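You operate a simulated robot arm through the tools that you are given. There is no shell and no other tool.

Carry out the task below with a simulated robot arm. There is one attempt and no reset: what you move stays moved.

## Task
Set LENGTH 30 and STOP A, grip the strip, wind the loop to LOW, then feed it to the stop.
Fine: STOP is the white slider; grip by the blue lever, feed by the green one. The other controls stay.

Only the result counts: the job must be done as asked and must still hold three seconds after the hand-in. Knocking over, shifting, dropping, spilling or breaking anything else fails it.

## Robot
A 7-joint arm with a fingered hand, fixed in place. Base frame: the origin is on the floor under the middle of its stand, x ahead of it, y to its left, z up. Readings come in mm, rad, newtons and seconds.
It reaches about 1333 mm from its shoulder. Its first joint turns from -1.204 to 3.002 rad. Payload 5 kg.
Tool frame: the origin (TCP) lies between the finger pads and is the grasp point; the fingertips stand 32 mm ahead of it; z points along the fingers, y is the line along which they close. The gripper opens to 160 mm; its body begins 89 mm behind the TCP. The gripper is a hand of 3 fingers: y runs from the thumb to the fingers, the wrist lies at [0, 0, -252] in the tool frame, and closing takes about 1.5 s.
Orientation is told as [roll, pitch, yaw] about the base's x, y, z axes, in that order, counted from this pose: with the fingers straight down and closing along the base's y, the tool's x points along the base's -x, its y along +y and its z along -z.

## Interface
- The arm moves only by the tool drive_tool. Its arguments are lists of equal length, an entry for each row: "xyz": the shift along the base's x, y, z in cm, a list of three; "rot": the turn, a rotation vector about the base's x, y, z in rad, a list of three. In form: {"xyz": [[tx, ty, tz], ...], "rot": [[ax, ay, az], ...]}. A call has 1 to 20 rows; each row shifts and turns the commanded pose from where the row before left it. "fingers" is the closure in counts, from 0 (fully open) to 255 (shut), set as the call begins (left out, the last holds). Rows are played at 5 a second. More than 50 mm and 0.15 rad between two rows, or a gripper value outside its range, and nothing of the call is played. A pose out of reach is approached as far as the arm can. The call stops where the force on the tool passes 60 N (or 10 N more than at its start, if that is more) or the arm is blocked; 0.2 s more then pass. The fingers move at their own pace (about 108 mm/s each) and stop on an object; they squeeze with about 31 N. The grip force told is the motor's: it shows also when the fingers shut on nothing. Time passes only in rows, and 0.2 s behind the last, so rows that do not move let the fingers close. The reply holds the time, the measured pose of the TCP, the force on the tool along the base axes, the opening and the grip force, in the units named above and with some noise, with the torque about the TCP (base axes, N m) and any sound that the robot's microphone picked up.
- Cameras (640 x 400 px; columns grow to the right, rows downward): "scene" is fixed at [47.6, -651, 1684]; the picture's right is [0.44, -0.90, 0.00], its down [-0.51, -0.25, -0.82] and it looks along [0.74, 0.36, -0.57] (base axes); focal length 332 px, centre (320, 200). "wrist" rides on the gripper at [65, -4, -116] in the tool frame; the picture's right is [0.06, 1.00, 0.00], its down [-0.87, 0.05, -0.49] and it looks along [-0.49, 0.03, 0.87] (tool axes); focal length 261 px, centre (320, 200). There is no depth. A picture from a camera that has moved, and an enlarged one, comes with that camera's place and axes in the base frame and with its lens.
- snapshot(camera): a new picture of that camera. It takes no simulated time.
- slide_trunk(by): slides the trunk up (or, below 0, down) by that many mm; the arm rides with it, the base frame stays. It gives what a move gives, with no picture.
- set_fingers(finger1, finger2, thumb_bend): sets how far each is bent, from 0 (flat) to 1 (curled in); at 0.3 the hand is open as for a grip, at 0.7 the pads meet at the TCP. One left out holds its place. A second passes; each finger stops where it meets its share of the squeeze, and holds until it gets a number again. A gripper value or a shape takes the hand back. It gives what a move gives, with no picture; readings hold the bend of each and the force on the fingers (four entries, about 0 where the hand has none), thumb and palm.
- preshape(shape): the hand has 3 fingers and takes this shape, open, in about a second: jaw (thumb against the fingers, like two jaws); tri (thumb and two fingers); tip (a fingertip pinch); poke (one finger out to press); point (the index stretched); flat (the hand flat); cup (the hand cupped); fist (a fist). The gripper value then closes the fingers along that shape, each until it touches; the sizes above hold for jaw. It gives what a move gives, with no picture.
- close_up(camera, box): a new picture of the part [left, top, right, bottom] of that camera's present view, enlarged. It takes no simulated time.
- sign_off(): hands the job in; it is judged then, once.

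Places have to be worked out from the pictures, the camera data and where the tool is seen. Open the gripper and draw the arm clear of the work before you hand the job in, unless the task says otherwise.

The tools are called after "Emit:" as a command line: name --argument value ..., lists and objects as JSON in quotes. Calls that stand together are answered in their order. drive_tool: Moves the arm, as the interface text tells. Its arguments: {"type":"object","properties":{"xyz":{"type":"array","items":{"type":"array","items":{"type":"number"}}},"rot":{"type":"array","items":{"type":"array","items":{"type":"number"}}},"fingers":{"type":"number"}},"required":["xyz","rot"]} The other tools are called the same way: slide_trunk (by) moves the trunk up or down; preshape (shape) gives the hand a shape; set_fingers (finger1, finger2, thumb_bend) moves the fingers one by one; snapshot (camera) takes a picture; close_up (camera, box) takes an enlarged picture of a part of a camera's view; sign_off () hands the job in.

At the start:

```text
time: 0.0
tcp_pos: [639.0, -271.0, 1447.4]
tool_rot: [0.0, 0.001, -0.001]
contact_force: [-0.5, 1.2, -0.3]
ft_torque: [0.02, 0.02, -0.01]
gripper_width: 160.0
grip_force: 0.1
shape: jaw
bend: [0.3, 0.3, 0.3]
finger forces: [0.1, 0.1, 0.0, 0.0, 0.0, 0.0]
trunk travel left (down, up): [-875.0, 65.0]
```

scene: 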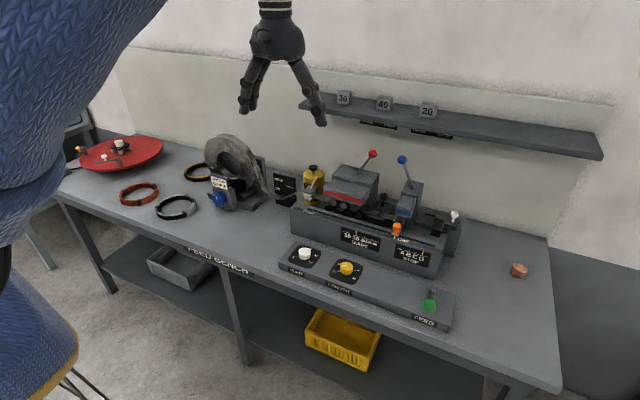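
wrist: 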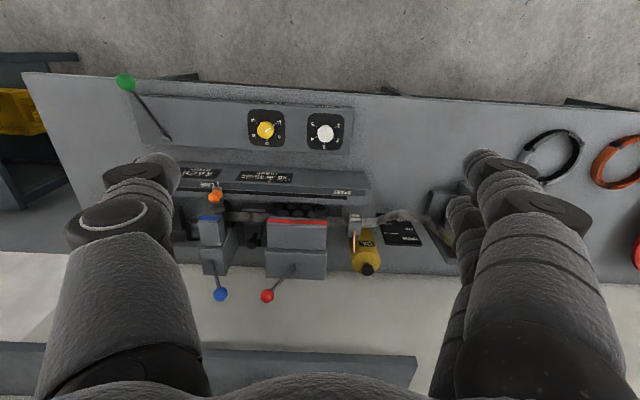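

I'll begin by looking at the machine in detail from both cameras.

Emit:
close_up --camera "scene" --box '[270, 220, 470, 345]'

Emit:
close_up --camera "scene" --box '[280, 140, 480, 265]'

Emit:
close_up --camera "scene" --box '[180, 120, 340, 220]'

Emit:
close_up --camera "wrist" --box '[100, 60, 380, 235]'

Emit:
close_up --camera "wrist" --box '[160, 160, 460, 320]'

```text
3.20 times, centred on (370, 282) of scene
camera zoom: at [47.6, -651.0, 1684.0], right [0.44, -0.9, 0.0], down [-0.51, -0.25, -0.82], along [0.74, 0.36, -0.57], focal length 1061 px, centre (160, -64)
```

zoom: 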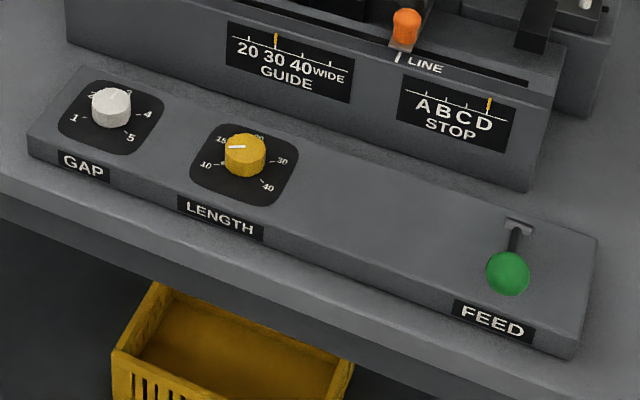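

```text
3.20 times, centred on (380, 202) of scene
camera zoom: at [47.6, -651.0, 1684.0], right [0.44, -0.9, 0.0], down [-0.51, -0.25, -0.82], along [0.74, 0.36, -0.57], focal length 1061 px, centre (128, 192)
```

zoom: 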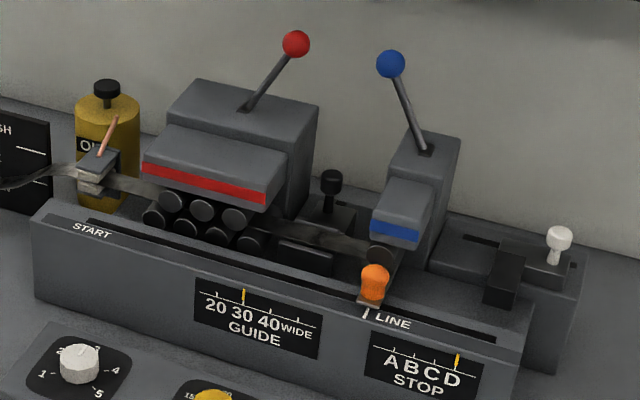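

```text
4.00 times, centred on (260, 170) of scene
camera zoom: at [47.6, -651.0, 1684.0], right [0.44, -0.9, 0.0], down [-0.51, -0.25, -0.82], along [0.74, 0.36, -0.57], focal length 1327 px, centre (560, 320)
```

zoom: 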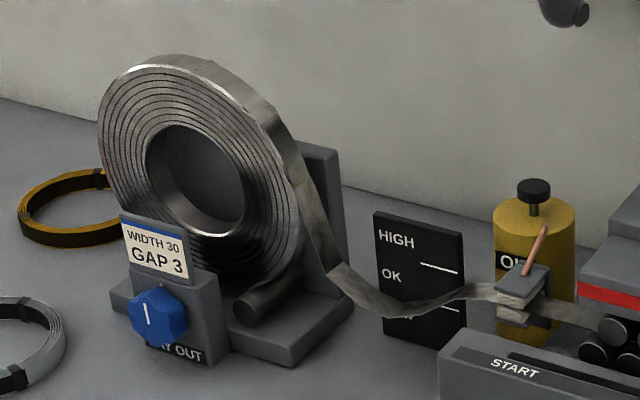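

```text
2.29 times, centred on (240, 148) of wrist
camera zoom: at [572.6, -276.4, 1562.0], right [-0.06, 1.0, 0.0], down [0.87, 0.05, 0.49], along [0.49, 0.03, -0.87], focal length 596 px, centre (503, 320)
```

zoom: 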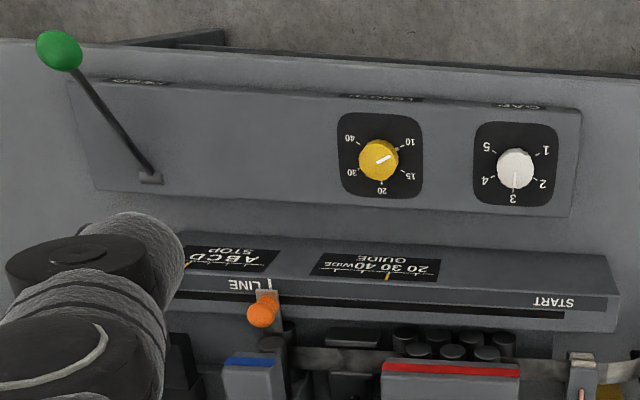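

```text
2.13 times, centred on (310, 240) of wrist
camera zoom: at [572.6, -276.4, 1562.0], right [-0.06, 1.0, 0.0], down [0.87, 0.05, 0.49], along [0.49, 0.03, -0.87], focal length 556 px, centre (341, 115)
```

zoom: 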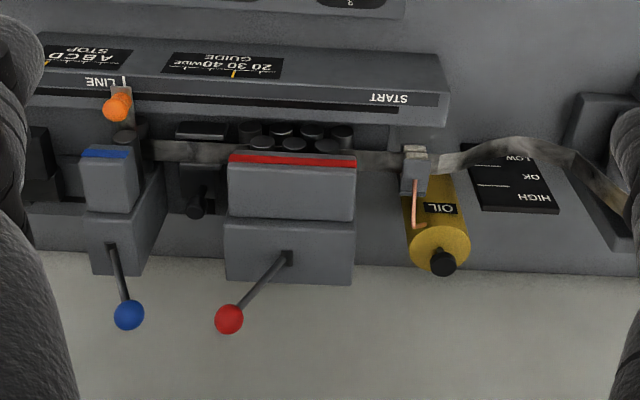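

The LENGTH pointer looks to be near 10/15 and STOP stands at D. I'll fold the fingers to free the wrist camera's view and move over the right part of the machine for a better look.

Emit:
preshape --shape "fist"

Emit:
drive_tool --xyz '[[2, -4, 0], [2, -4, 0], [2, -4, 0], [2, -4, 0], [0, -4, 0]]' --rot '[[0, 0, 0], [0, 0, 0], [0, 0, 0], [0, 0, 0], [0, 0, 0]]'

Emit:
snapshot --camera "wrist"

Emit:
snapshot --camera "scene"

```text
time: 0.9
tcp_pos: [638.3, -271.6, 1446.3]
tool_rot: [0.0, 0.001, -0.002]
contact_force: [0.1, -0.1, -0.5]
ft_torque: [0.0, 0.0, 0.0]
gripper_width: 0.2
grip_force: 0.0
shape: fist
bend: [0.86, 0.88, 0.54]
finger forces: [0.1, 0.1, 0.1, 0.0, 0.0, 0.0]
trunk travel left (down, up): [-875.0, 65.0]
```

```text
time: 2.1
tcp_pos: [715.8, -472.2, 1447.0]
tool_rot: [0.002, -0.004, -0.001]
contact_force: [-1.2, -0.3, 0.1]
ft_torque: [0.07, -0.03, 0.0]
gripper_width: 0.0
grip_force: 0.0
shape: fist
bend: [0.86, 0.91, 0.53]
finger forces: [0.0, 0.1, 0.1, 0.1, 0.1, 0.0]
trunk travel left (down, up): [-875.0, 65.0]
```

```text
taken
camera wrist: at [649.5, -477.5, 1563.0], right [-0.06, 1.0, 0.0], down [0.87, 0.05, 0.49], along [0.49, 0.03, -0.87], focal length 261 px, centre (320, 200)
```

wrist: 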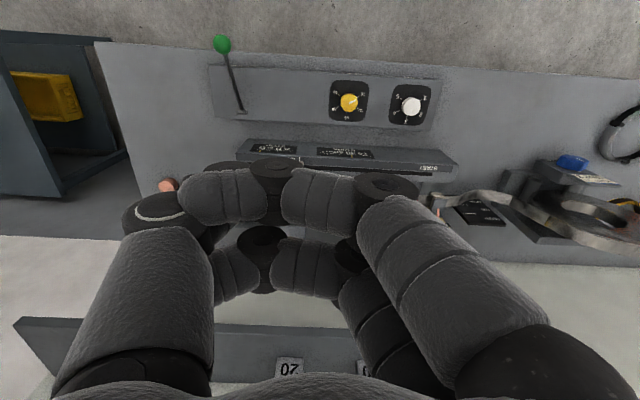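

```text
taken
```

scene: 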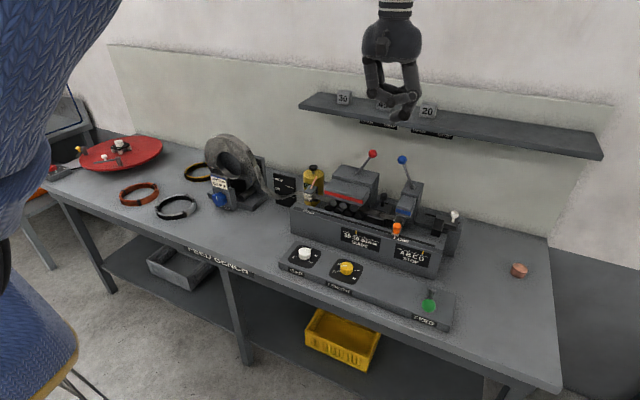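

The fist blocks the middle of the view; I'll try the flat shape and step toward the robot so that the machine comes to the middle between the fingers.

Emit:
preshape --shape "flat"

Emit:
snapshot --camera "wrist"

```text
time: 3.0
tcp_pos: [716.6, -469.7, 1446.4]
tool_rot: [0.001, -0.001, -0.003]
contact_force: [-0.7, -0.1, 0.9]
ft_torque: [0.0, 0.03, 0.01]
gripper_width: 152.2
grip_force: 0.1
shape: flat
bend: [0.75, 0.93, 0.19]
finger forces: [0.0, 0.1, 0.0, 0.0, 0.0, 0.0]
trunk travel left (down, up): [-875.0, 65.0]
```

```text
taken
camera wrist: at [650.6, -475.3, 1562.7], right [-0.06, 1.0, 0.0], down [0.87, 0.05, 0.49], along [0.49, 0.03, -0.87], focal length 261 px, centre (320, 200)
```

wrist: 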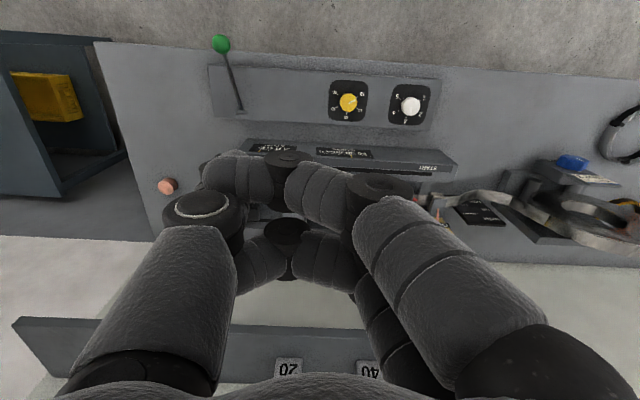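

The fingers were still moving; I wait a bit longer and look again.

Emit:
drive_tool --xyz '[[0, 0, 0], [0, 0, 0], [0, 0, 0], [0, 0, 0], [0, 0, 0]]' --rot '[[0, 0, 0], [0, 0, 0], [0, 0, 0], [0, 0, 0], [0, 0, 0]]'

Emit:
snapshot --camera "wrist"

```text
time: 4.2
tcp_pos: [716.7, -471.0, 1448.1]
tool_rot: [-0.002, 0.0, -0.003]
contact_force: [-0.2, -0.2, -1.2]
ft_torque: [0.0, 0.0, -0.01]
gripper_width: 152.6
grip_force: 0.0
shape: flat
bend: [0.75, 0.94, 0.19]
finger forces: [0.0, 0.1, 0.0, 0.0, 0.0, 0.1]
trunk travel left (down, up): [-875.0, 65.0]
```

```text
taken
camera wrist: at [650.4, -475.7, 1562.7], right [-0.06, 1.0, 0.0], down [0.87, 0.05, 0.49], along [0.49, 0.03, -0.87], focal length 261 px, centre (320, 200)
```

wrist: 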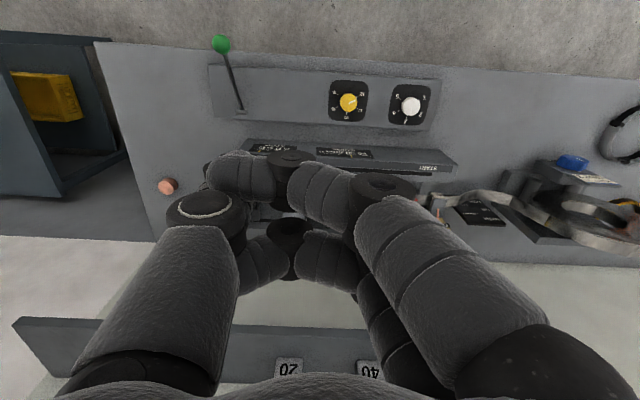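

The hand seems caught halfway with fingers curled; I'll set all fingers flat individually.

Emit:
set_fingers --finger1 0.0 --finger2 0.0 --thumb_bend 0.0

Emit:
snapshot --camera "wrist"

```text
time: 5.2
tcp_pos: [716.3, -468.9, 1446.8]
tool_rot: [0.001, 0.001, -0.001]
contact_force: [-0.1, -0.3, -0.5]
ft_torque: [-0.04, 0.0, 0.01]
gripper_width: 226.0
grip_force: 0.0
shape: fingers
bend: [0.0, 0.0, 0.0]
finger forces: [0.0, 0.1, 0.0, 0.0, 0.0, 0.0]
trunk travel left (down, up): [-875.0, 65.0]
```

```text
taken
camera wrist: at [650.4, -475.6, 1562.7], right [-0.06, 1.0, 0.0], down [0.87, 0.05, 0.49], along [0.49, 0.03, -0.87], focal length 261 px, centre (320, 200)
```

wrist: 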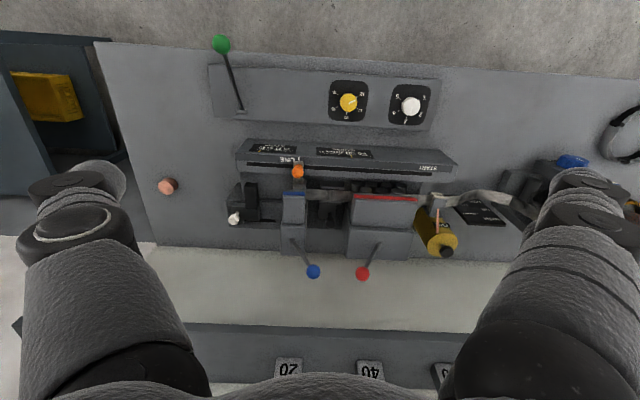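

Now the view is free. I take enlarged pictures of the parts.

Emit:
close_up --camera "wrist" --box '[200, 30, 440, 180]'

Emit:
close_up --camera "wrist" --box '[210, 140, 370, 240]'

Emit:
close_up --camera "wrist" --box '[260, 180, 420, 290]'

Emit:
close_up --camera "wrist" --box '[310, 70, 430, 140]'

Emit:
close_up --camera "wrist" --box '[400, 140, 600, 260]'

```text
2.67 times, centred on (320, 105) of wrist
camera zoom: at [650.4, -475.6, 1562.7], right [-0.06, 1.0, 0.0], down [0.87, 0.05, 0.49], along [0.49, 0.03, -0.87], focal length 695 px, centre (320, 453)
```

zoom: 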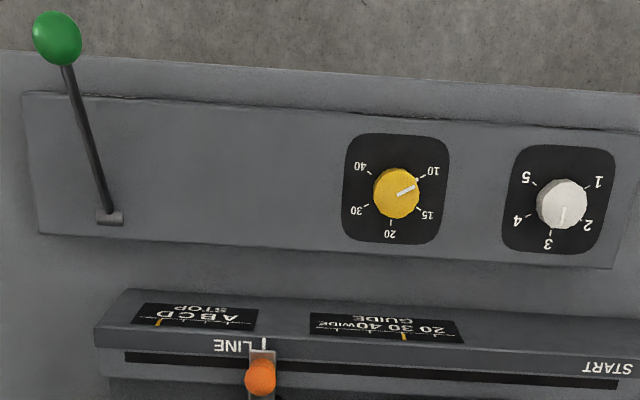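

```text
4.00 times, centred on (290, 190) of wrist
camera zoom: at [650.4, -475.6, 1562.7], right [-0.06, 1.0, 0.0], down [0.87, 0.05, 0.49], along [0.49, 0.03, -0.87], focal length 1043 px, centre (440, 240)
```

zoom: 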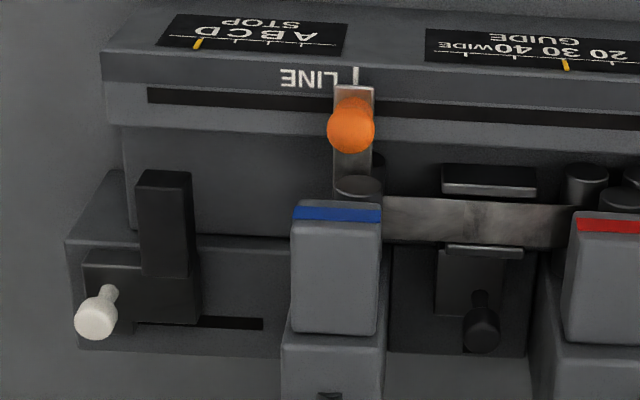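

```text
3.64 times, centred on (340, 235) of wrist
camera zoom: at [650.4, -475.6, 1562.7], right [-0.06, 1.0, 0.0], down [0.87, 0.05, 0.49], along [0.49, 0.03, -0.87], focal length 948 px, centre (247, 73)
```

zoom: 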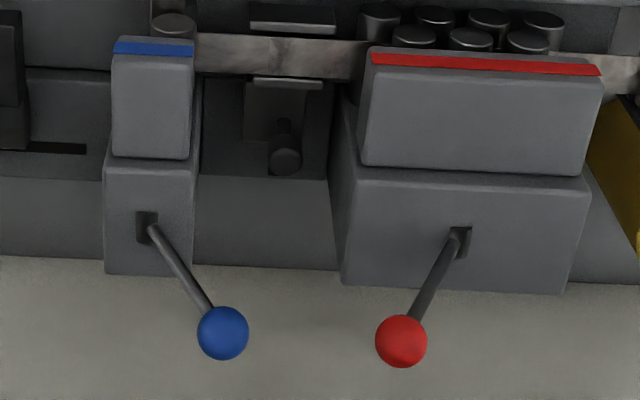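

```text
5.33 times, centred on (370, 105) of wrist
camera zoom: at [650.4, -475.6, 1562.7], right [-0.06, 1.0, 0.0], down [0.87, 0.05, 0.49], along [0.49, 0.03, -0.87], focal length 1390 px, centre (53, 707)
```

zoom: 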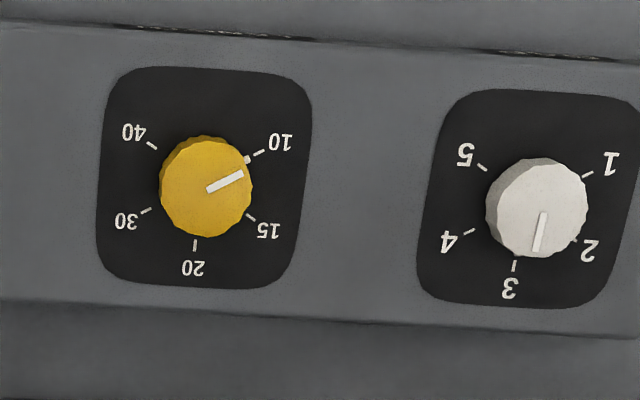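

```text
3.20 times, centred on (500, 200) of wrist
camera zoom: at [650.4, -475.6, 1562.7], right [-0.06, 1.0, 0.0], down [0.87, 0.05, 0.49], along [0.49, 0.03, -0.87], focal length 834 px, centre (-256, 200)
```

zoom: 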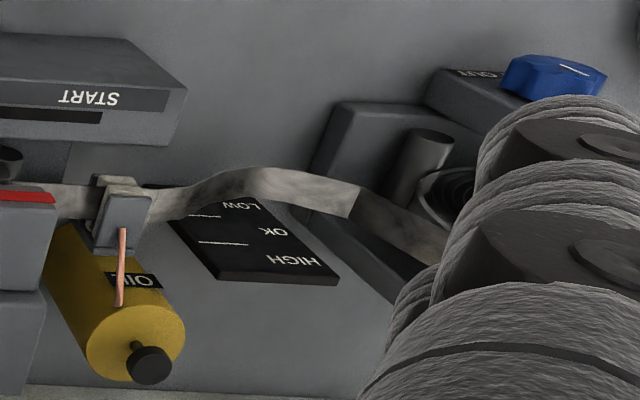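

LENGTH points at 10, so it must be turned three steps clockwise seen from above (to 30). I look closer at the levers' slots, the stop slider and the pay-out from both cameras.

Emit:
close_up --camera "wrist" --box '[270, 215, 350, 285]'

Emit:
close_up --camera "scene" --box '[370, 145, 470, 245]'

Emit:
close_up --camera "scene" --box '[400, 270, 470, 335]'

Emit:
close_up --camera "scene" --box '[195, 160, 325, 230]'

Emit:
close_up --camera "wrist" --box '[200, 30, 260, 120]'

```text
5.71 times, centred on (310, 250) of wrist
camera zoom: at [650.4, -475.6, 1562.7], right [-0.06, 1.0, 0.0], down [0.87, 0.05, 0.49], along [0.49, 0.03, -0.87], focal length 1489 px, centre (377, -86)
```

zoom: 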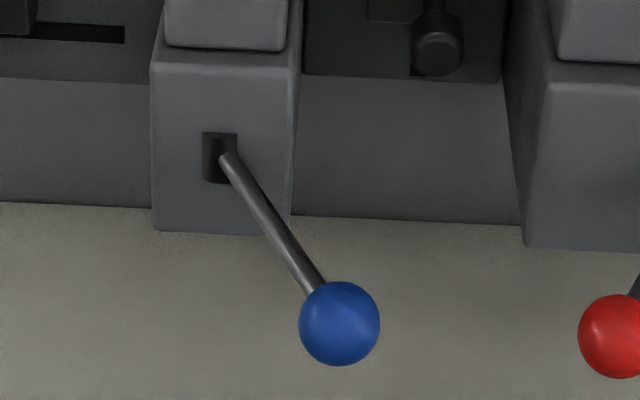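

```text
4.00 times, centred on (420, 195) of scene
camera zoom: at [47.6, -651.0, 1684.0], right [0.44, -0.9, 0.0], down [-0.51, -0.25, -0.82], along [0.74, 0.36, -0.57], focal length 1327 px, centre (-80, 220)
```

zoom: 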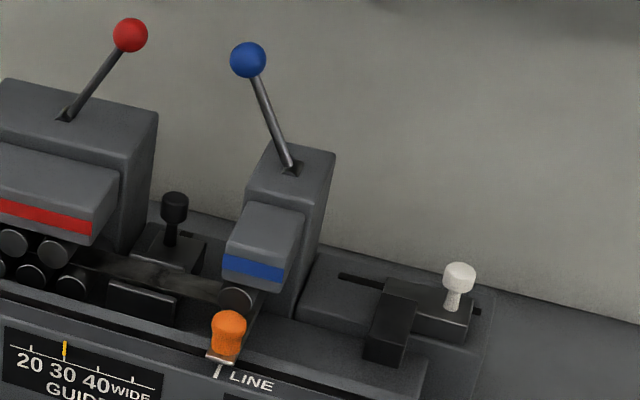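

```text
6.15 times, centred on (435, 302) of scene
camera zoom: at [47.6, -651.0, 1684.0], right [0.44, -0.9, 0.0], down [-0.51, -0.25, -0.82], along [0.74, 0.36, -0.57], focal length 2041 px, centre (-388, -431)
```

zoom: 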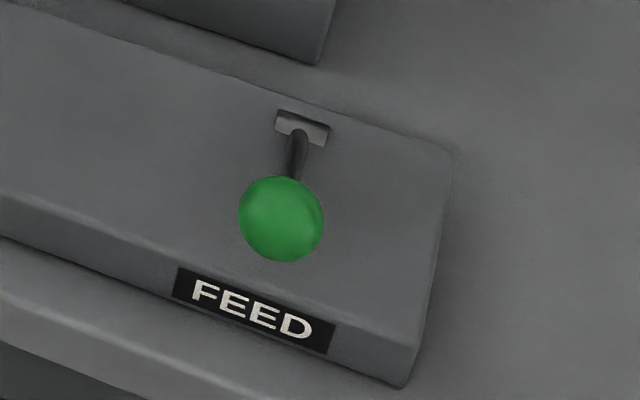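

```text
4.92 times, centred on (260, 195) of scene
camera zoom: at [47.6, -651.0, 1684.0], right [0.44, -0.9, 0.0], down [-0.51, -0.25, -0.82], along [0.74, 0.36, -0.57], focal length 1633 px, centre (615, 225)
```

zoom: 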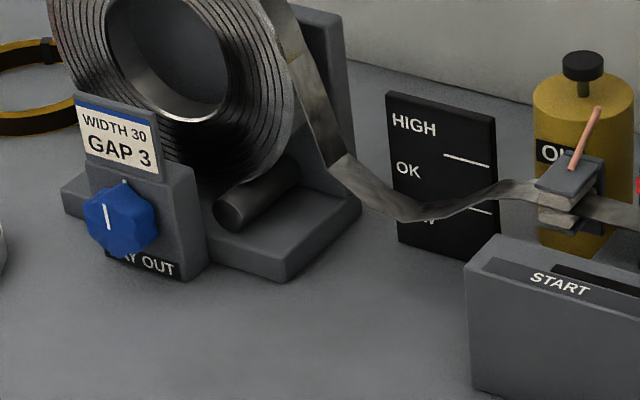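

```text
4.44 times, centred on (230, 75) of wrist
camera zoom: at [650.4, -475.6, 1562.7], right [-0.06, 1.0, 0.0], down [0.87, 0.05, 0.49], along [0.49, 0.03, -0.87], focal length 1158 px, centre (720, 756)
```

zoom: 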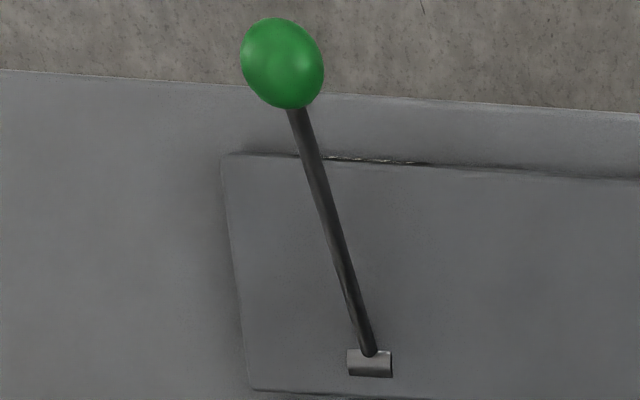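

Triangulation gives: LENGTH knob top ≈ (745,-403,923), green ball ≈ (647,-661,994), blue ball ≈ (1043,-466,1168) leaning +y above its slot (1036,-517,1083), white STOP knob ≈ (1020,-666,1028). I take the "tri" shape for the knob and move above it.

Emit:
preshape --shape "tri"

Emit:
drive_tool --xyz '[[1, 2.3, -4], [1, 2.2, -4], [1, 2.2, -4], [0, 0, -4], [0, 0, -4], [0, 0, -4], [0, 0, -3]]' --rot '[[0, 0, 0], [0, 0, 0], [0, 0, 0], [0, 0, 0], [0, 0, 0], [0, 0, 0], [0, 0, 0]]'

Emit:
snapshot --camera "wrist"

Emit:
snapshot --camera "scene"

```text
time: 6.1
tcp_pos: [715.8, -470.7, 1447.3]
tool_rot: [0.001, 0.001, -0.004]
contact_force: [0.7, 0.9, -0.1]
ft_torque: [0.01, 0.01, -0.01]
gripper_width: 159.6
grip_force: 0.2
shape: tri
bend: [0.3, 0.3, 0.3]
finger forces: [0.0, 0.0, 0.1, 0.0, 0.0, 0.0]
trunk travel left (down, up): [-875.0, 65.0]
```

```text
time: 7.7
tcp_pos: [747.6, -403.5, 1175.2]
tool_rot: [0.0, -0.001, -0.002]
contact_force: [0.4, 0.5, -0.4]
ft_torque: [0.03, 0.02, -0.02]
gripper_width: 159.8
grip_force: 0.0
shape: tri
bend: [0.3, 0.3, 0.3]
finger forces: [0.1, 0.0, 0.0, 0.1, 0.0, 0.2]
trunk travel left (down, up): [-875.0, 65.0]
```

```text
taken
camera wrist: at [681.6, -408.0, 1290.2], right [-0.06, 1.0, 0.0], down [0.87, 0.05, 0.49], along [0.49, 0.03, -0.87], focal length 261 px, centre (320, 200)
```

wrist: 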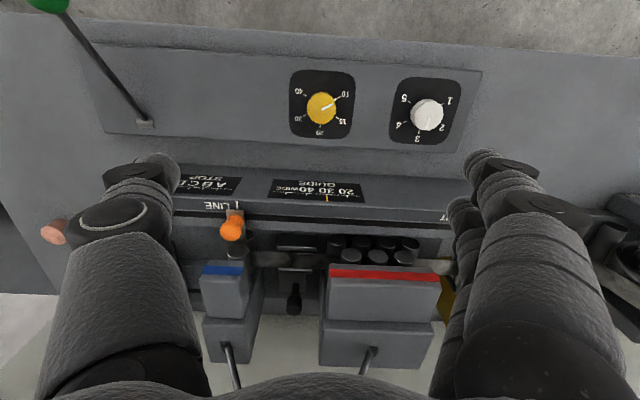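

```text
taken
```

scene: 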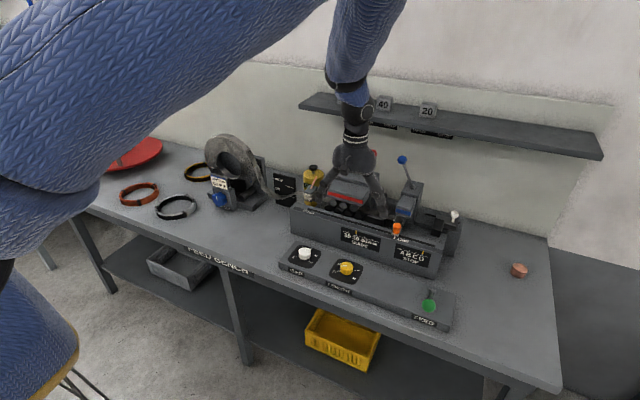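

The knob lines up with the tool axis (seen at (321,107), expected (320,108)). I turn the hand by +0.5 rad, narrow the opening to about 90 mm and come down to just above the knob.

Emit:
drive_tool --xyz '[[-0.1, 0, -4], [0, 0, -4], [0, 0, -4], [0, 0, -4], [0, 0, -3], [0, 0, -1]]' --rot '[[0, 0, 0.12], [0, 0, 0.12], [0, 0, 0.12], [0, 0, 0.12], [0, 0, 0.06], [0, 0, 0]]' --fingers 110

Emit:
snapshot --camera "wrist"

Emit:
close_up --camera "scene" --box '[260, 150, 460, 330]'

```text
time: 9.1
tcp_pos: [748.1, -401.9, 978.8]
tool_rot: [-0.001, 0.001, 0.538]
contact_force: [-0.8, 0.0, 0.4]
ft_torque: [0.01, 0.0, 0.01]
gripper_width: 91.5
grip_force: 0.0
shape: tri
bend: [0.71, 0.71, 0.7]
finger forces: [0.0, 0.1, 0.0, 0.0, 0.1, 0.0]
trunk travel left (down, up): [-875.0, 65.0]
```

```text
taken
camera wrist: at [694.0, -440.6, 1093.1], right [-0.57, 0.82, 0.0], down [0.72, 0.49, 0.49], along [0.41, 0.28, -0.87], focal length 261 px, centre (320, 200)
```

wrist: 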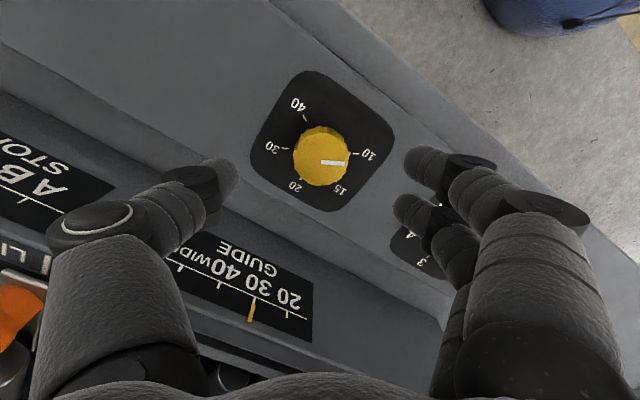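

```text
2.22 times, centred on (360, 240) of scene
camera zoom: at [47.6, -651.0, 1684.0], right [0.44, -0.9, 0.0], down [-0.51, -0.25, -0.82], along [0.74, 0.36, -0.57], focal length 737 px, centre (231, 111)
```

zoom: 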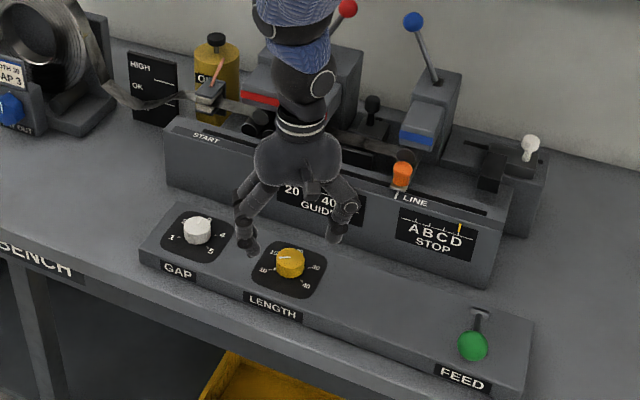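

Knob is centred between the fingers. I lower to 4 mm above the final height and then close on the knob.

Emit:
drive_tool --xyz '[[0, 0, -1.5], [0, 0, -1.2], [0, 0, -1.0]]' --rot '[[0, 0, 0], [0, 0, 0], [0, 0, 0]]'

Emit:
drive_tool --xyz '[[0, 0, 0], [0, 0, 0], [0, 0, 0], [0, 0, 0]]' --rot '[[0, 0, 0], [0, 0, 0], [0, 0, 0], [0, 0, 0]]' --fingers 160

Emit:
snapshot --camera "wrist"

Emit:
close_up --camera "scene" --box '[290, 200, 420, 290]'

```text
time: 9.9
tcp_pos: [742.7, -407.8, 949.3]
tool_rot: [-0.001, -0.001, 0.539]
contact_force: [-1.2, -0.5, -1.1]
ft_torque: [0.0, -0.01, -0.03]
gripper_width: 91.6
grip_force: 0.0
shape: tri
bend: [0.71, 0.71, 0.7]
finger forces: [0.1, 0.0, 0.1, 0.1, 0.0, 0.1]
out of reach, approached as far as the arm can: row 2, 3
trunk travel left (down, up): [-875.0, 65.0]
```

```text
time: 10.9
tcp_pos: [742.3, -406.7, 950.4]
tool_rot: [0.001, -0.004, 0.54]
contact_force: [0.7, 0.3, -0.4]
ft_torque: [0.01, 0.0, 0.0]
gripper_width: 60.5
grip_force: 0.1
shape: tri
bend: [0.73, 0.73, 0.7]
finger forces: [0.0, 0.0, 0.0, 0.0, 0.1, 0.0]
trunk travel left (down, up): [-875.0, 65.0]
```

```text
taken
camera wrist: at [687.9, -446.2, 1064.7], right [-0.57, 0.82, 0.0], down [0.72, 0.49, 0.49], along [0.41, 0.28, -0.87], focal length 261 px, centre (320, 200)
```

wrist: 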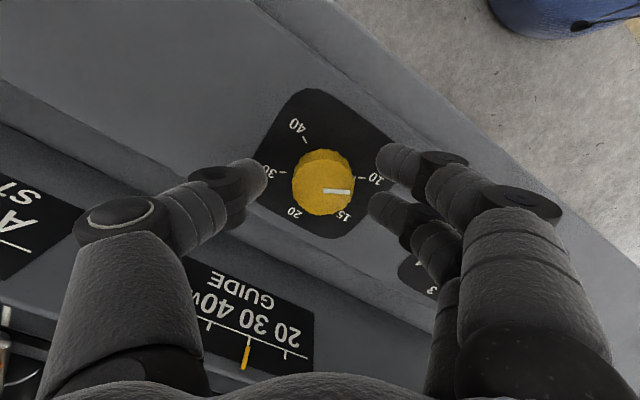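

```text
4.44 times, centred on (355, 245) of scene
camera zoom: at [47.6, -651.0, 1684.0], right [0.44, -0.9, 0.0], down [-0.51, -0.25, -0.82], along [0.74, 0.36, -0.57], focal length 1474 px, centre (164, 0)
```

zoom: 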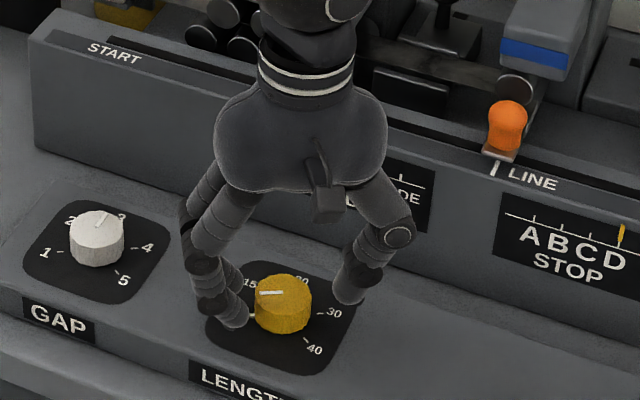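

The arm reached its limit at z≈950, so the trunk has to come down. I open, lift straight up 30 cm, then lower the trunk by 300 mm.

Emit:
drive_tool --xyz '[[0, 0, 3], [0, 0, 4.5], [0, 0, 4.5], [0, 0, 4.5], [0, 0, 4.5], [0, 0, 4.5], [0, 0, 4.5]]' --rot '[[0, 0, 0], [0, 0, 0], [0, 0, 0], [0, 0, 0], [0, 0, 0], [0, 0, 0], [0, 0, 0]]' --fingers 110

Emit:
slide_trunk --by -260

Emit:
snapshot --camera "wrist"

Emit:
snapshot --camera "scene"

```text
time: 12.5
tcp_pos: [743.1, -404.1, 1250.7]
tool_rot: [0.0, -0.001, 0.54]
contact_force: [-1.0, -0.1, -0.8]
ft_torque: [-0.02, -0.04, 0.01]
gripper_width: 90.6
grip_force: 0.1
shape: tri
bend: [0.72, 0.72, 0.7]
finger forces: [0.1, 0.0, 0.0, 0.0, 0.1, 0.0]
trunk travel left (down, up): [-875.0, 65.0]
```

```text
time: 15.2
tcp_pos: [744.0, -406.1, 989.6]
tool_rot: [0.001, 0.0, 0.537]
contact_force: [-0.9, 0.1, -0.3]
ft_torque: [0.0, 0.01, -0.01]
gripper_width: 90.4
grip_force: 0.0
shape: tri
bend: [0.72, 0.72, 0.7]
finger forces: [0.0, 0.1, 0.1, 0.0, 0.1, 0.0]
trunk travel left (down, up): [-615.0, 325.0]
```

```text
taken
camera wrist: at [689.2, -444.5, 1104.3], right [-0.57, 0.82, 0.0], down [0.72, 0.49, 0.49], along [0.41, 0.28, -0.87], focal length 261 px, centre (320, 200)
```

wrist: 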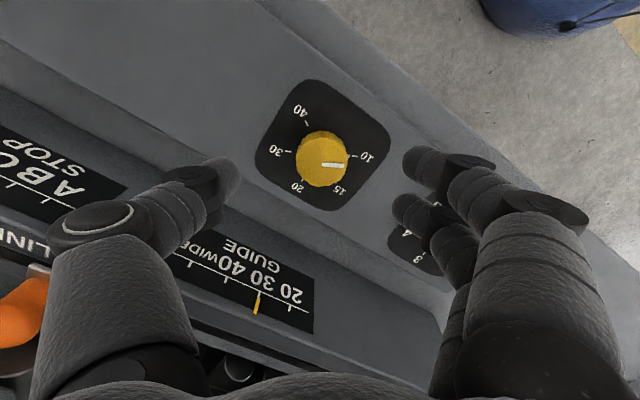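

```text
taken
```

scene: 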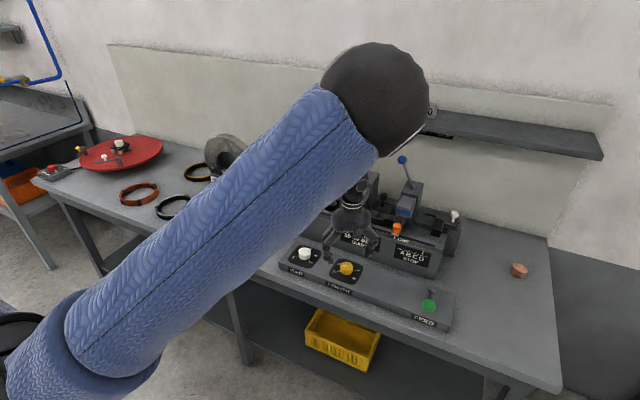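

With the trunk lowered the hand is again over the knob at z≈990. I descend 5 cm and close on the knob gently.

Emit:
drive_tool --xyz '[[0.1, 0.1, -2], [0, 0.1, -1.5], [0, 0, -1.3]]' --rot '[[0, 0, 0], [0, 0, 0], [0, 0, 0]]'

Emit:
drive_tool --xyz '[[0, 0, 0], [0, 0, 0], [0, 0, 0], [0, 0, 0]]' --rot '[[0, 0, 0], [0, 0, 0], [0, 0, 0], [0, 0, 0]]' --fingers 165

Emit:
snapshot --camera "wrist"

Emit:
close_up --camera "scene" --box '[290, 200, 420, 290]'

```text
time: 16.0
tcp_pos: [746.1, -405.7, 941.0]
tool_rot: [0.0, 0.001, 0.54]
contact_force: [0.4, 0.6, 0.5]
ft_torque: [-0.01, 0.03, 0.0]
gripper_width: 90.3
grip_force: 0.0
shape: tri
bend: [0.72, 0.72, 0.7]
finger forces: [0.0, 0.0, 0.0, 0.0, 0.1, 0.0]
trunk travel left (down, up): [-615.0, 325.0]
```

```text
time: 17.0
tcp_pos: [745.0, -405.0, 941.3]
tool_rot: [0.0, 0.0, 0.54]
contact_force: [0.3, -0.6, 0.0]
ft_torque: [0.0, 0.0, 0.04]
gripper_width: 56.9
grip_force: 0.1
shape: tri
bend: [0.73, 0.73, 0.7]
finger forces: [0.1, 0.0, 0.1, 0.1, 0.0, 0.0]
trunk travel left (down, up): [-615.0, 325.0]
```

```text
taken
camera wrist: at [690.6, -443.0, 1056.8], right [-0.57, 0.82, 0.0], down [0.72, 0.49, 0.49], along [0.41, 0.28, -0.87], focal length 261 px, centre (320, 200)
```

wrist: 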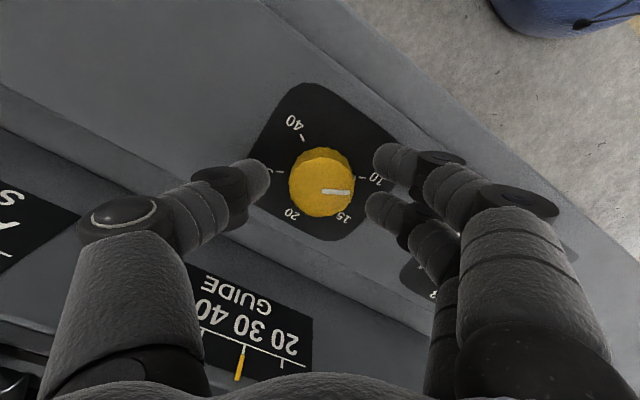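

```text
4.44 times, centred on (355, 245) of scene
camera zoom: at [47.6, -651.0, 1684.0], right [0.44, -0.9, 0.0], down [-0.51, -0.25, -0.82], along [0.74, 0.36, -0.57], focal length 1474 px, centre (164, 0)
```

zoom: 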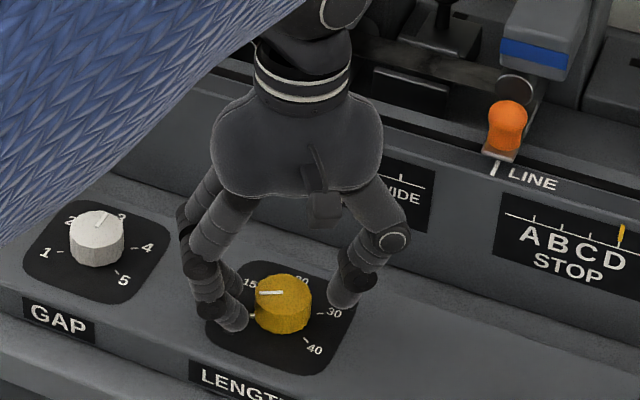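

The fingertips stand around the knob's rim. I lower 4 mm more and close fully onto it.

Emit:
drive_tool --xyz '[[0, 0, -0.4], [0, 0, 0], [0, 0, 0], [0, 0, 0], [0, 0, 0], [0, 0, 0]]' --rot '[[0, 0, 0], [0, 0, 0], [0, 0, 0], [0, 0, 0], [0, 0, 0], [0, 0, 0]]' --fingers 230

Emit:
snapshot --camera "wrist"

```text
time: 18.4
tcp_pos: [745.8, -405.7, 937.7]
tool_rot: [-0.001, 0.001, 0.539]
contact_force: [0.6, -3.3, 2.8]
ft_torque: [-0.04, -0.01, -0.1]
gripper_width: 28.1
grip_force: 31.1
shape: tri
bend: [0.72, 0.73, 0.7]
finger forces: [10.4, 14.8, 0.0, 0.0, 28.6, 0.1]
trunk travel left (down, up): [-615.0, 325.0]
```

```text
taken
camera wrist: at [690.3, -442.9, 1052.5], right [-0.57, 0.82, 0.0], down [0.72, 0.49, 0.49], along [0.41, 0.28, -0.87], focal length 261 px, centre (320, 200)
```

wrist: 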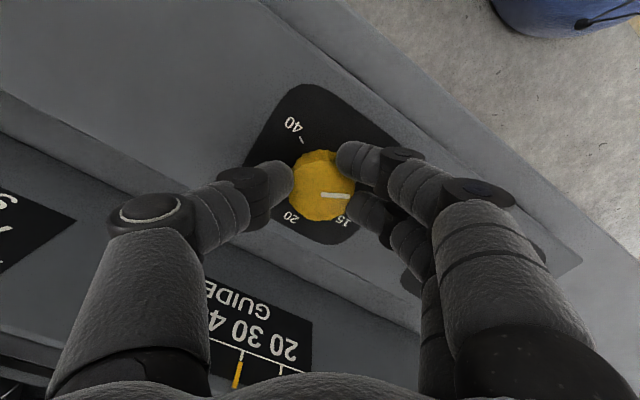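

The knob is gripped (31 N, all three fingers). I turn it about −1.05 rad (clockwise from above).

Emit:
drive_tool --xyz '[[0, 0, 0], [0, 0, 0], [0, 0, 0], [0, 0, 0], [0, 0, 0], [0, 0, 0], [0, 0, 0], [0, 0, 0], [0, 0, 0]]' --rot '[[0, 0, -0.12], [0, 0, -0.12], [0, 0, -0.12], [0, 0, -0.12], [0, 0, -0.12], [0, 0, -0.12], [0, 0, -0.12], [0, 0, -0.12], [0, 0, -0.12]]'

Emit:
snapshot --camera "wrist"

Emit:
close_up --camera "scene" --box '[290, 200, 420, 290]'

```text
time: 20.4
tcp_pos: [743.1, -400.9, 937.4]
tool_rot: [0.001, -0.001, -0.541]
contact_force: [-22.5, 31.7, -2.7]
ft_torque: [0.82, 0.35, 0.26]
gripper_width: 27.5
grip_force: 31.1
shape: tri
bend: [0.72, 0.73, 0.7]
finger forces: [26.7, 17.1, 0.1, 0.1, 25.1, 0.0]
trunk travel left (down, up): [-615.0, 325.0]
```

```text
taken
camera wrist: at [684.2, -372.3, 1052.8], right [0.46, 0.89, 0.0], down [0.77, -0.4, 0.49], along [0.44, -0.23, -0.87], focal length 261 px, centre (320, 200)
```

wrist: 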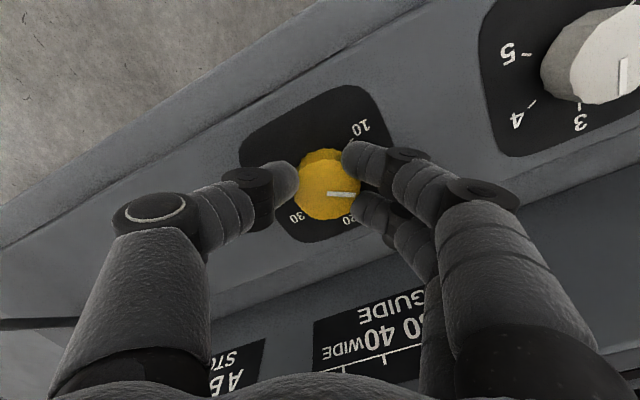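

```text
4.44 times, centred on (355, 245) of scene
camera zoom: at [47.6, -651.0, 1684.0], right [0.44, -0.9, 0.0], down [-0.51, -0.25, -0.82], along [0.74, 0.36, -0.57], focal length 1474 px, centre (164, 0)
```

zoom: 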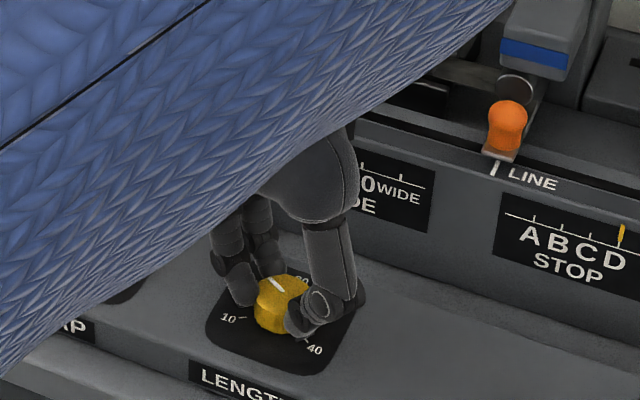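

The knob followed the hand (now about at 15). I open, re-centre slightly, turn back +1.08 rad and grip again.

Emit:
drive_tool --xyz '[[0, 0, 0], [0, 0, 0], [0, 0, 0], [0.1, 0.3, 0]]' --rot '[[0, 0, 0], [0, 0, 0], [0, 0, 0], [0, 0, 0]]' --fingers 160

Emit:
snapshot --camera "wrist"

```text
time: 21.4
tcp_pos: [746.0, -400.5, 937.0]
tool_rot: [0.0, 0.0, -0.543]
contact_force: [0.4, 0.9, -0.3]
ft_torque: [-0.01, 0.0, -0.04]
gripper_width: 59.5
grip_force: 0.0
shape: tri
bend: [0.73, 0.73, 0.7]
finger forces: [0.1, 0.0, 0.0, 0.0, 0.0, 0.1]
trunk travel left (down, up): [-615.0, 325.0]
```

```text
taken
camera wrist: at [686.9, -373.3, 1052.0], right [0.46, 0.89, 0.0], down [0.77, -0.4, 0.49], along [0.44, -0.23, -0.87], focal length 261 px, centre (320, 200)
```

wrist: 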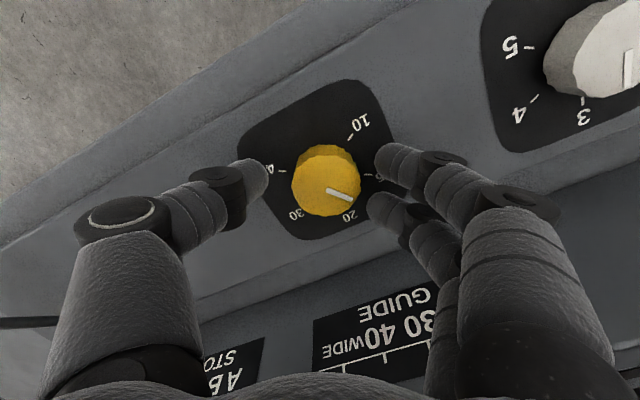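

The pointer turned a bit more during release; I zoom in to read it.

Emit:
close_up --camera "wrist" --box '[230, 80, 420, 250]'

```text
2.35 times, centred on (325, 165) of wrist
camera zoom: at [686.9, -373.3, 1052.0], right [0.46, 0.89, 0.0], down [0.77, -0.4, 0.49], along [0.44, -0.23, -0.87], focal length 613 px, centre (308, 282)
```

zoom: 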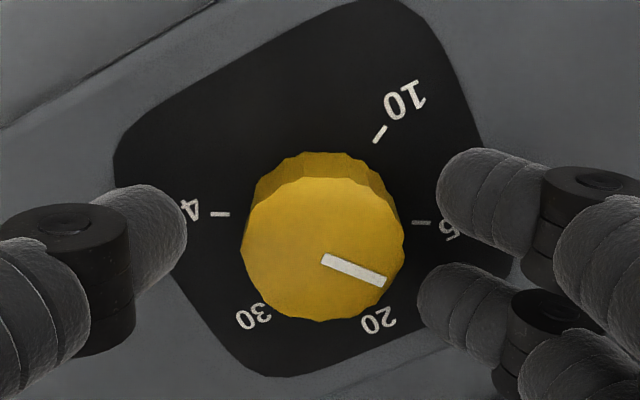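

Pointer is about 15° past the 15 mark, so about 105° remain. The knob sits ~3.5 mm off the tool axis, so I correct that while turning back and then check before gripping.

Emit:
drive_tool --xyz '[[0.1, 0.35, 0], [0, 0, 0], [0, 0, 0], [0, 0, 0], [0, 0, 0], [0, 0, 0], [0, 0, 0], [0, 0, 0], [0, 0, 0]]' --rot '[[0, 0, 0], [0, 0, 0.13], [0, 0, 0.13], [0, 0, 0.13], [0, 0, 0.13], [0, 0, 0.13], [0, 0, 0.13], [0, 0, 0.13], [0, 0, 0.13]]'

Emit:
close_up --camera "wrist" --box '[230, 80, 420, 250]'

```text
time: 23.4
tcp_pos: [747.0, -397.1, 937.9]
tool_rot: [0.002, 0.0, 0.499]
contact_force: [-0.7, -0.1, 0.6]
ft_torque: [-0.01, 0.0, 0.01]
gripper_width: 59.3
grip_force: 0.0
shape: tri
bend: [0.73, 0.73, 0.7]
finger forces: [0.0, 0.0, 0.0, 0.0, 0.0, 0.1]
trunk travel left (down, up): [-615.0, 325.0]
```

```text
2.35 times, centred on (325, 165) of wrist
camera zoom: at [690.6, -433.4, 1052.8], right [-0.53, 0.85, 0.0], down [0.74, 0.46, 0.49], along [0.42, 0.26, -0.87], focal length 613 px, centre (308, 282)
```

zoom: 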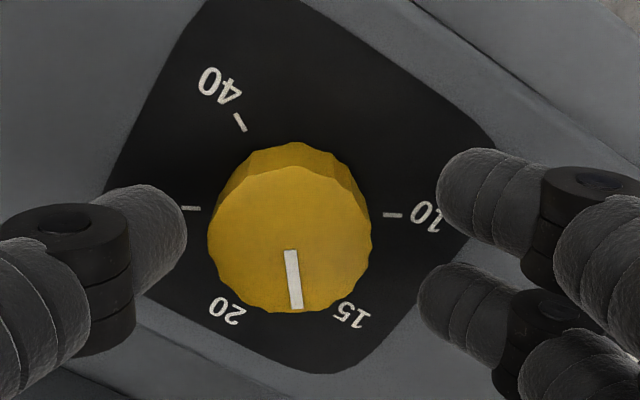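

The fingertips' centre is at about (309,236) in this view while the knob is at (290,240); so the knob lies ~3 mm to +x and ~3 mm to −y. I correct that, grip, and turn −1.0 rad.

Emit:
drive_tool --xyz '[[0.32, -0.27, 0], [0, 0, 0], [0, 0, 0], [0, 0, 0], [0, 0, 0], [0, 0, 0]]' --rot '[[0, 0, 0], [0, 0, 0], [0, 0, 0], [0, 0, 0], [0, 0, 0], [0, 0, 0]]' --fingers 230

Emit:
drive_tool --xyz '[[0, 0, 0], [0, 0, 0], [0, 0, 0], [0, 0, 0], [0, 0, 0], [0, 0, 0], [0, 0, 0], [0, 0, 0], [0, 0, 0]]' --rot '[[0, 0, -0.11], [0, 0, -0.11], [0, 0, -0.11], [0, 0, -0.11], [0, 0, -0.11], [0, 0, -0.11], [0, 0, -0.11], [0, 0, -0.11], [0, 0, -0.11]]'

Emit:
close_up --camera "wrist" --box '[230, 80, 420, 250]'

```text
time: 24.8
tcp_pos: [750.4, -401.4, 936.2]
tool_rot: [0.001, 0.002, 0.5]
contact_force: [-4.1, -1.1, -5.7]
ft_torque: [0.02, 0.13, 0.04]
gripper_width: 29.0
grip_force: 31.0
shape: tri
bend: [0.73, 0.73, 0.7]
finger forces: [14.5, 13.3, 0.0, 0.1, 27.6, 0.0]
trunk travel left (down, up): [-615.0, 325.0]
```

```text
time: 26.8
tcp_pos: [748.9, -400.6, 936.5]
tool_rot: [-0.001, -0.001, -0.491]
contact_force: [-1.9, 0.8, -1.9]
ft_torque: [0.02, 0.03, -0.01]
gripper_width: 28.6
grip_force: 30.9
shape: tri
bend: [0.73, 0.73, 0.7]
finger forces: [14.8, 14.4, 0.1, 0.1, 29.8, 0.1]
trunk travel left (down, up): [-615.0, 325.0]
```

```text
2.35 times, centred on (325, 165) of wrist
camera zoom: at [689.1, -374.2, 1052.2], right [0.42, 0.91, 0.0], down [0.79, -0.36, 0.49], along [0.45, -0.2, -0.87], focal length 613 px, centre (308, 282)
```

zoom: 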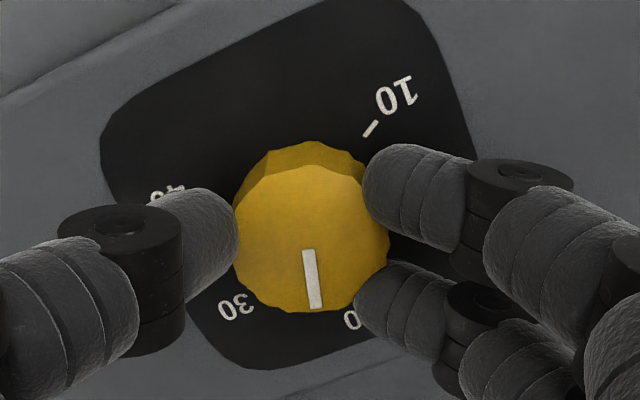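

Side force is now almost zero and the pointer lies between 20 and 30. I release, turn back, and look where the pointer stays.

Emit:
drive_tool --xyz '[[0, 0, 0], [0, 0, 0], [0, 0, 0], [0, 0, 0], [0, 0, 0], [0, 0, 0], [0, 0, 0], [0, 0, 0], [0, 0, 0], [0, 0, 0]]' --rot '[[0, 0, 0], [0, 0, 0], [0, 0, 0], [0, 0, 0.12], [0, 0, 0.12], [0, 0, 0.12], [0, 0, 0.12], [0, 0, 0.12], [0, 0, 0.12], [0, 0, 0.1]]' --fingers 160

Emit:
close_up --camera "wrist" --box '[230, 80, 420, 250]'

```text
time: 29.0
tcp_pos: [750.2, -400.3, 936.7]
tool_rot: [-0.002, -0.001, 0.331]
contact_force: [0.2, 0.7, 1.4]
ft_torque: [0.01, 0.0, 0.0]
gripper_width: 59.1
grip_force: 0.0
shape: tri
bend: [0.73, 0.73, 0.7]
finger forces: [0.0, 0.1, 0.0, 0.1, 0.0, 0.1]
trunk travel left (down, up): [-615.0, 325.0]
```

```text
2.35 times, centred on (325, 165) of wrist
camera zoom: at [689.0, -426.5, 1052.3], right [-0.38, 0.92, 0.0], down [0.8, 0.33, 0.49], along [0.45, 0.19, -0.87], focal length 613 px, centre (308, 282)
```

zoom: 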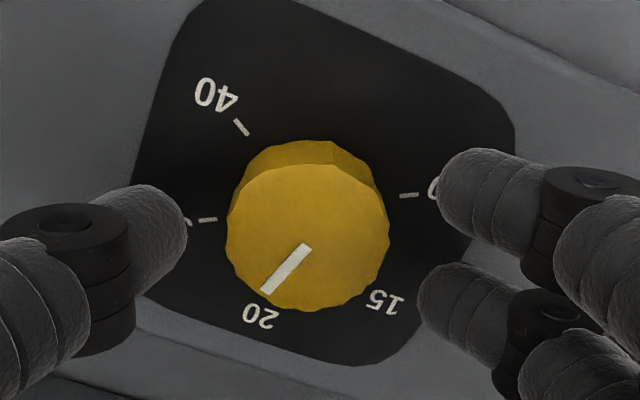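

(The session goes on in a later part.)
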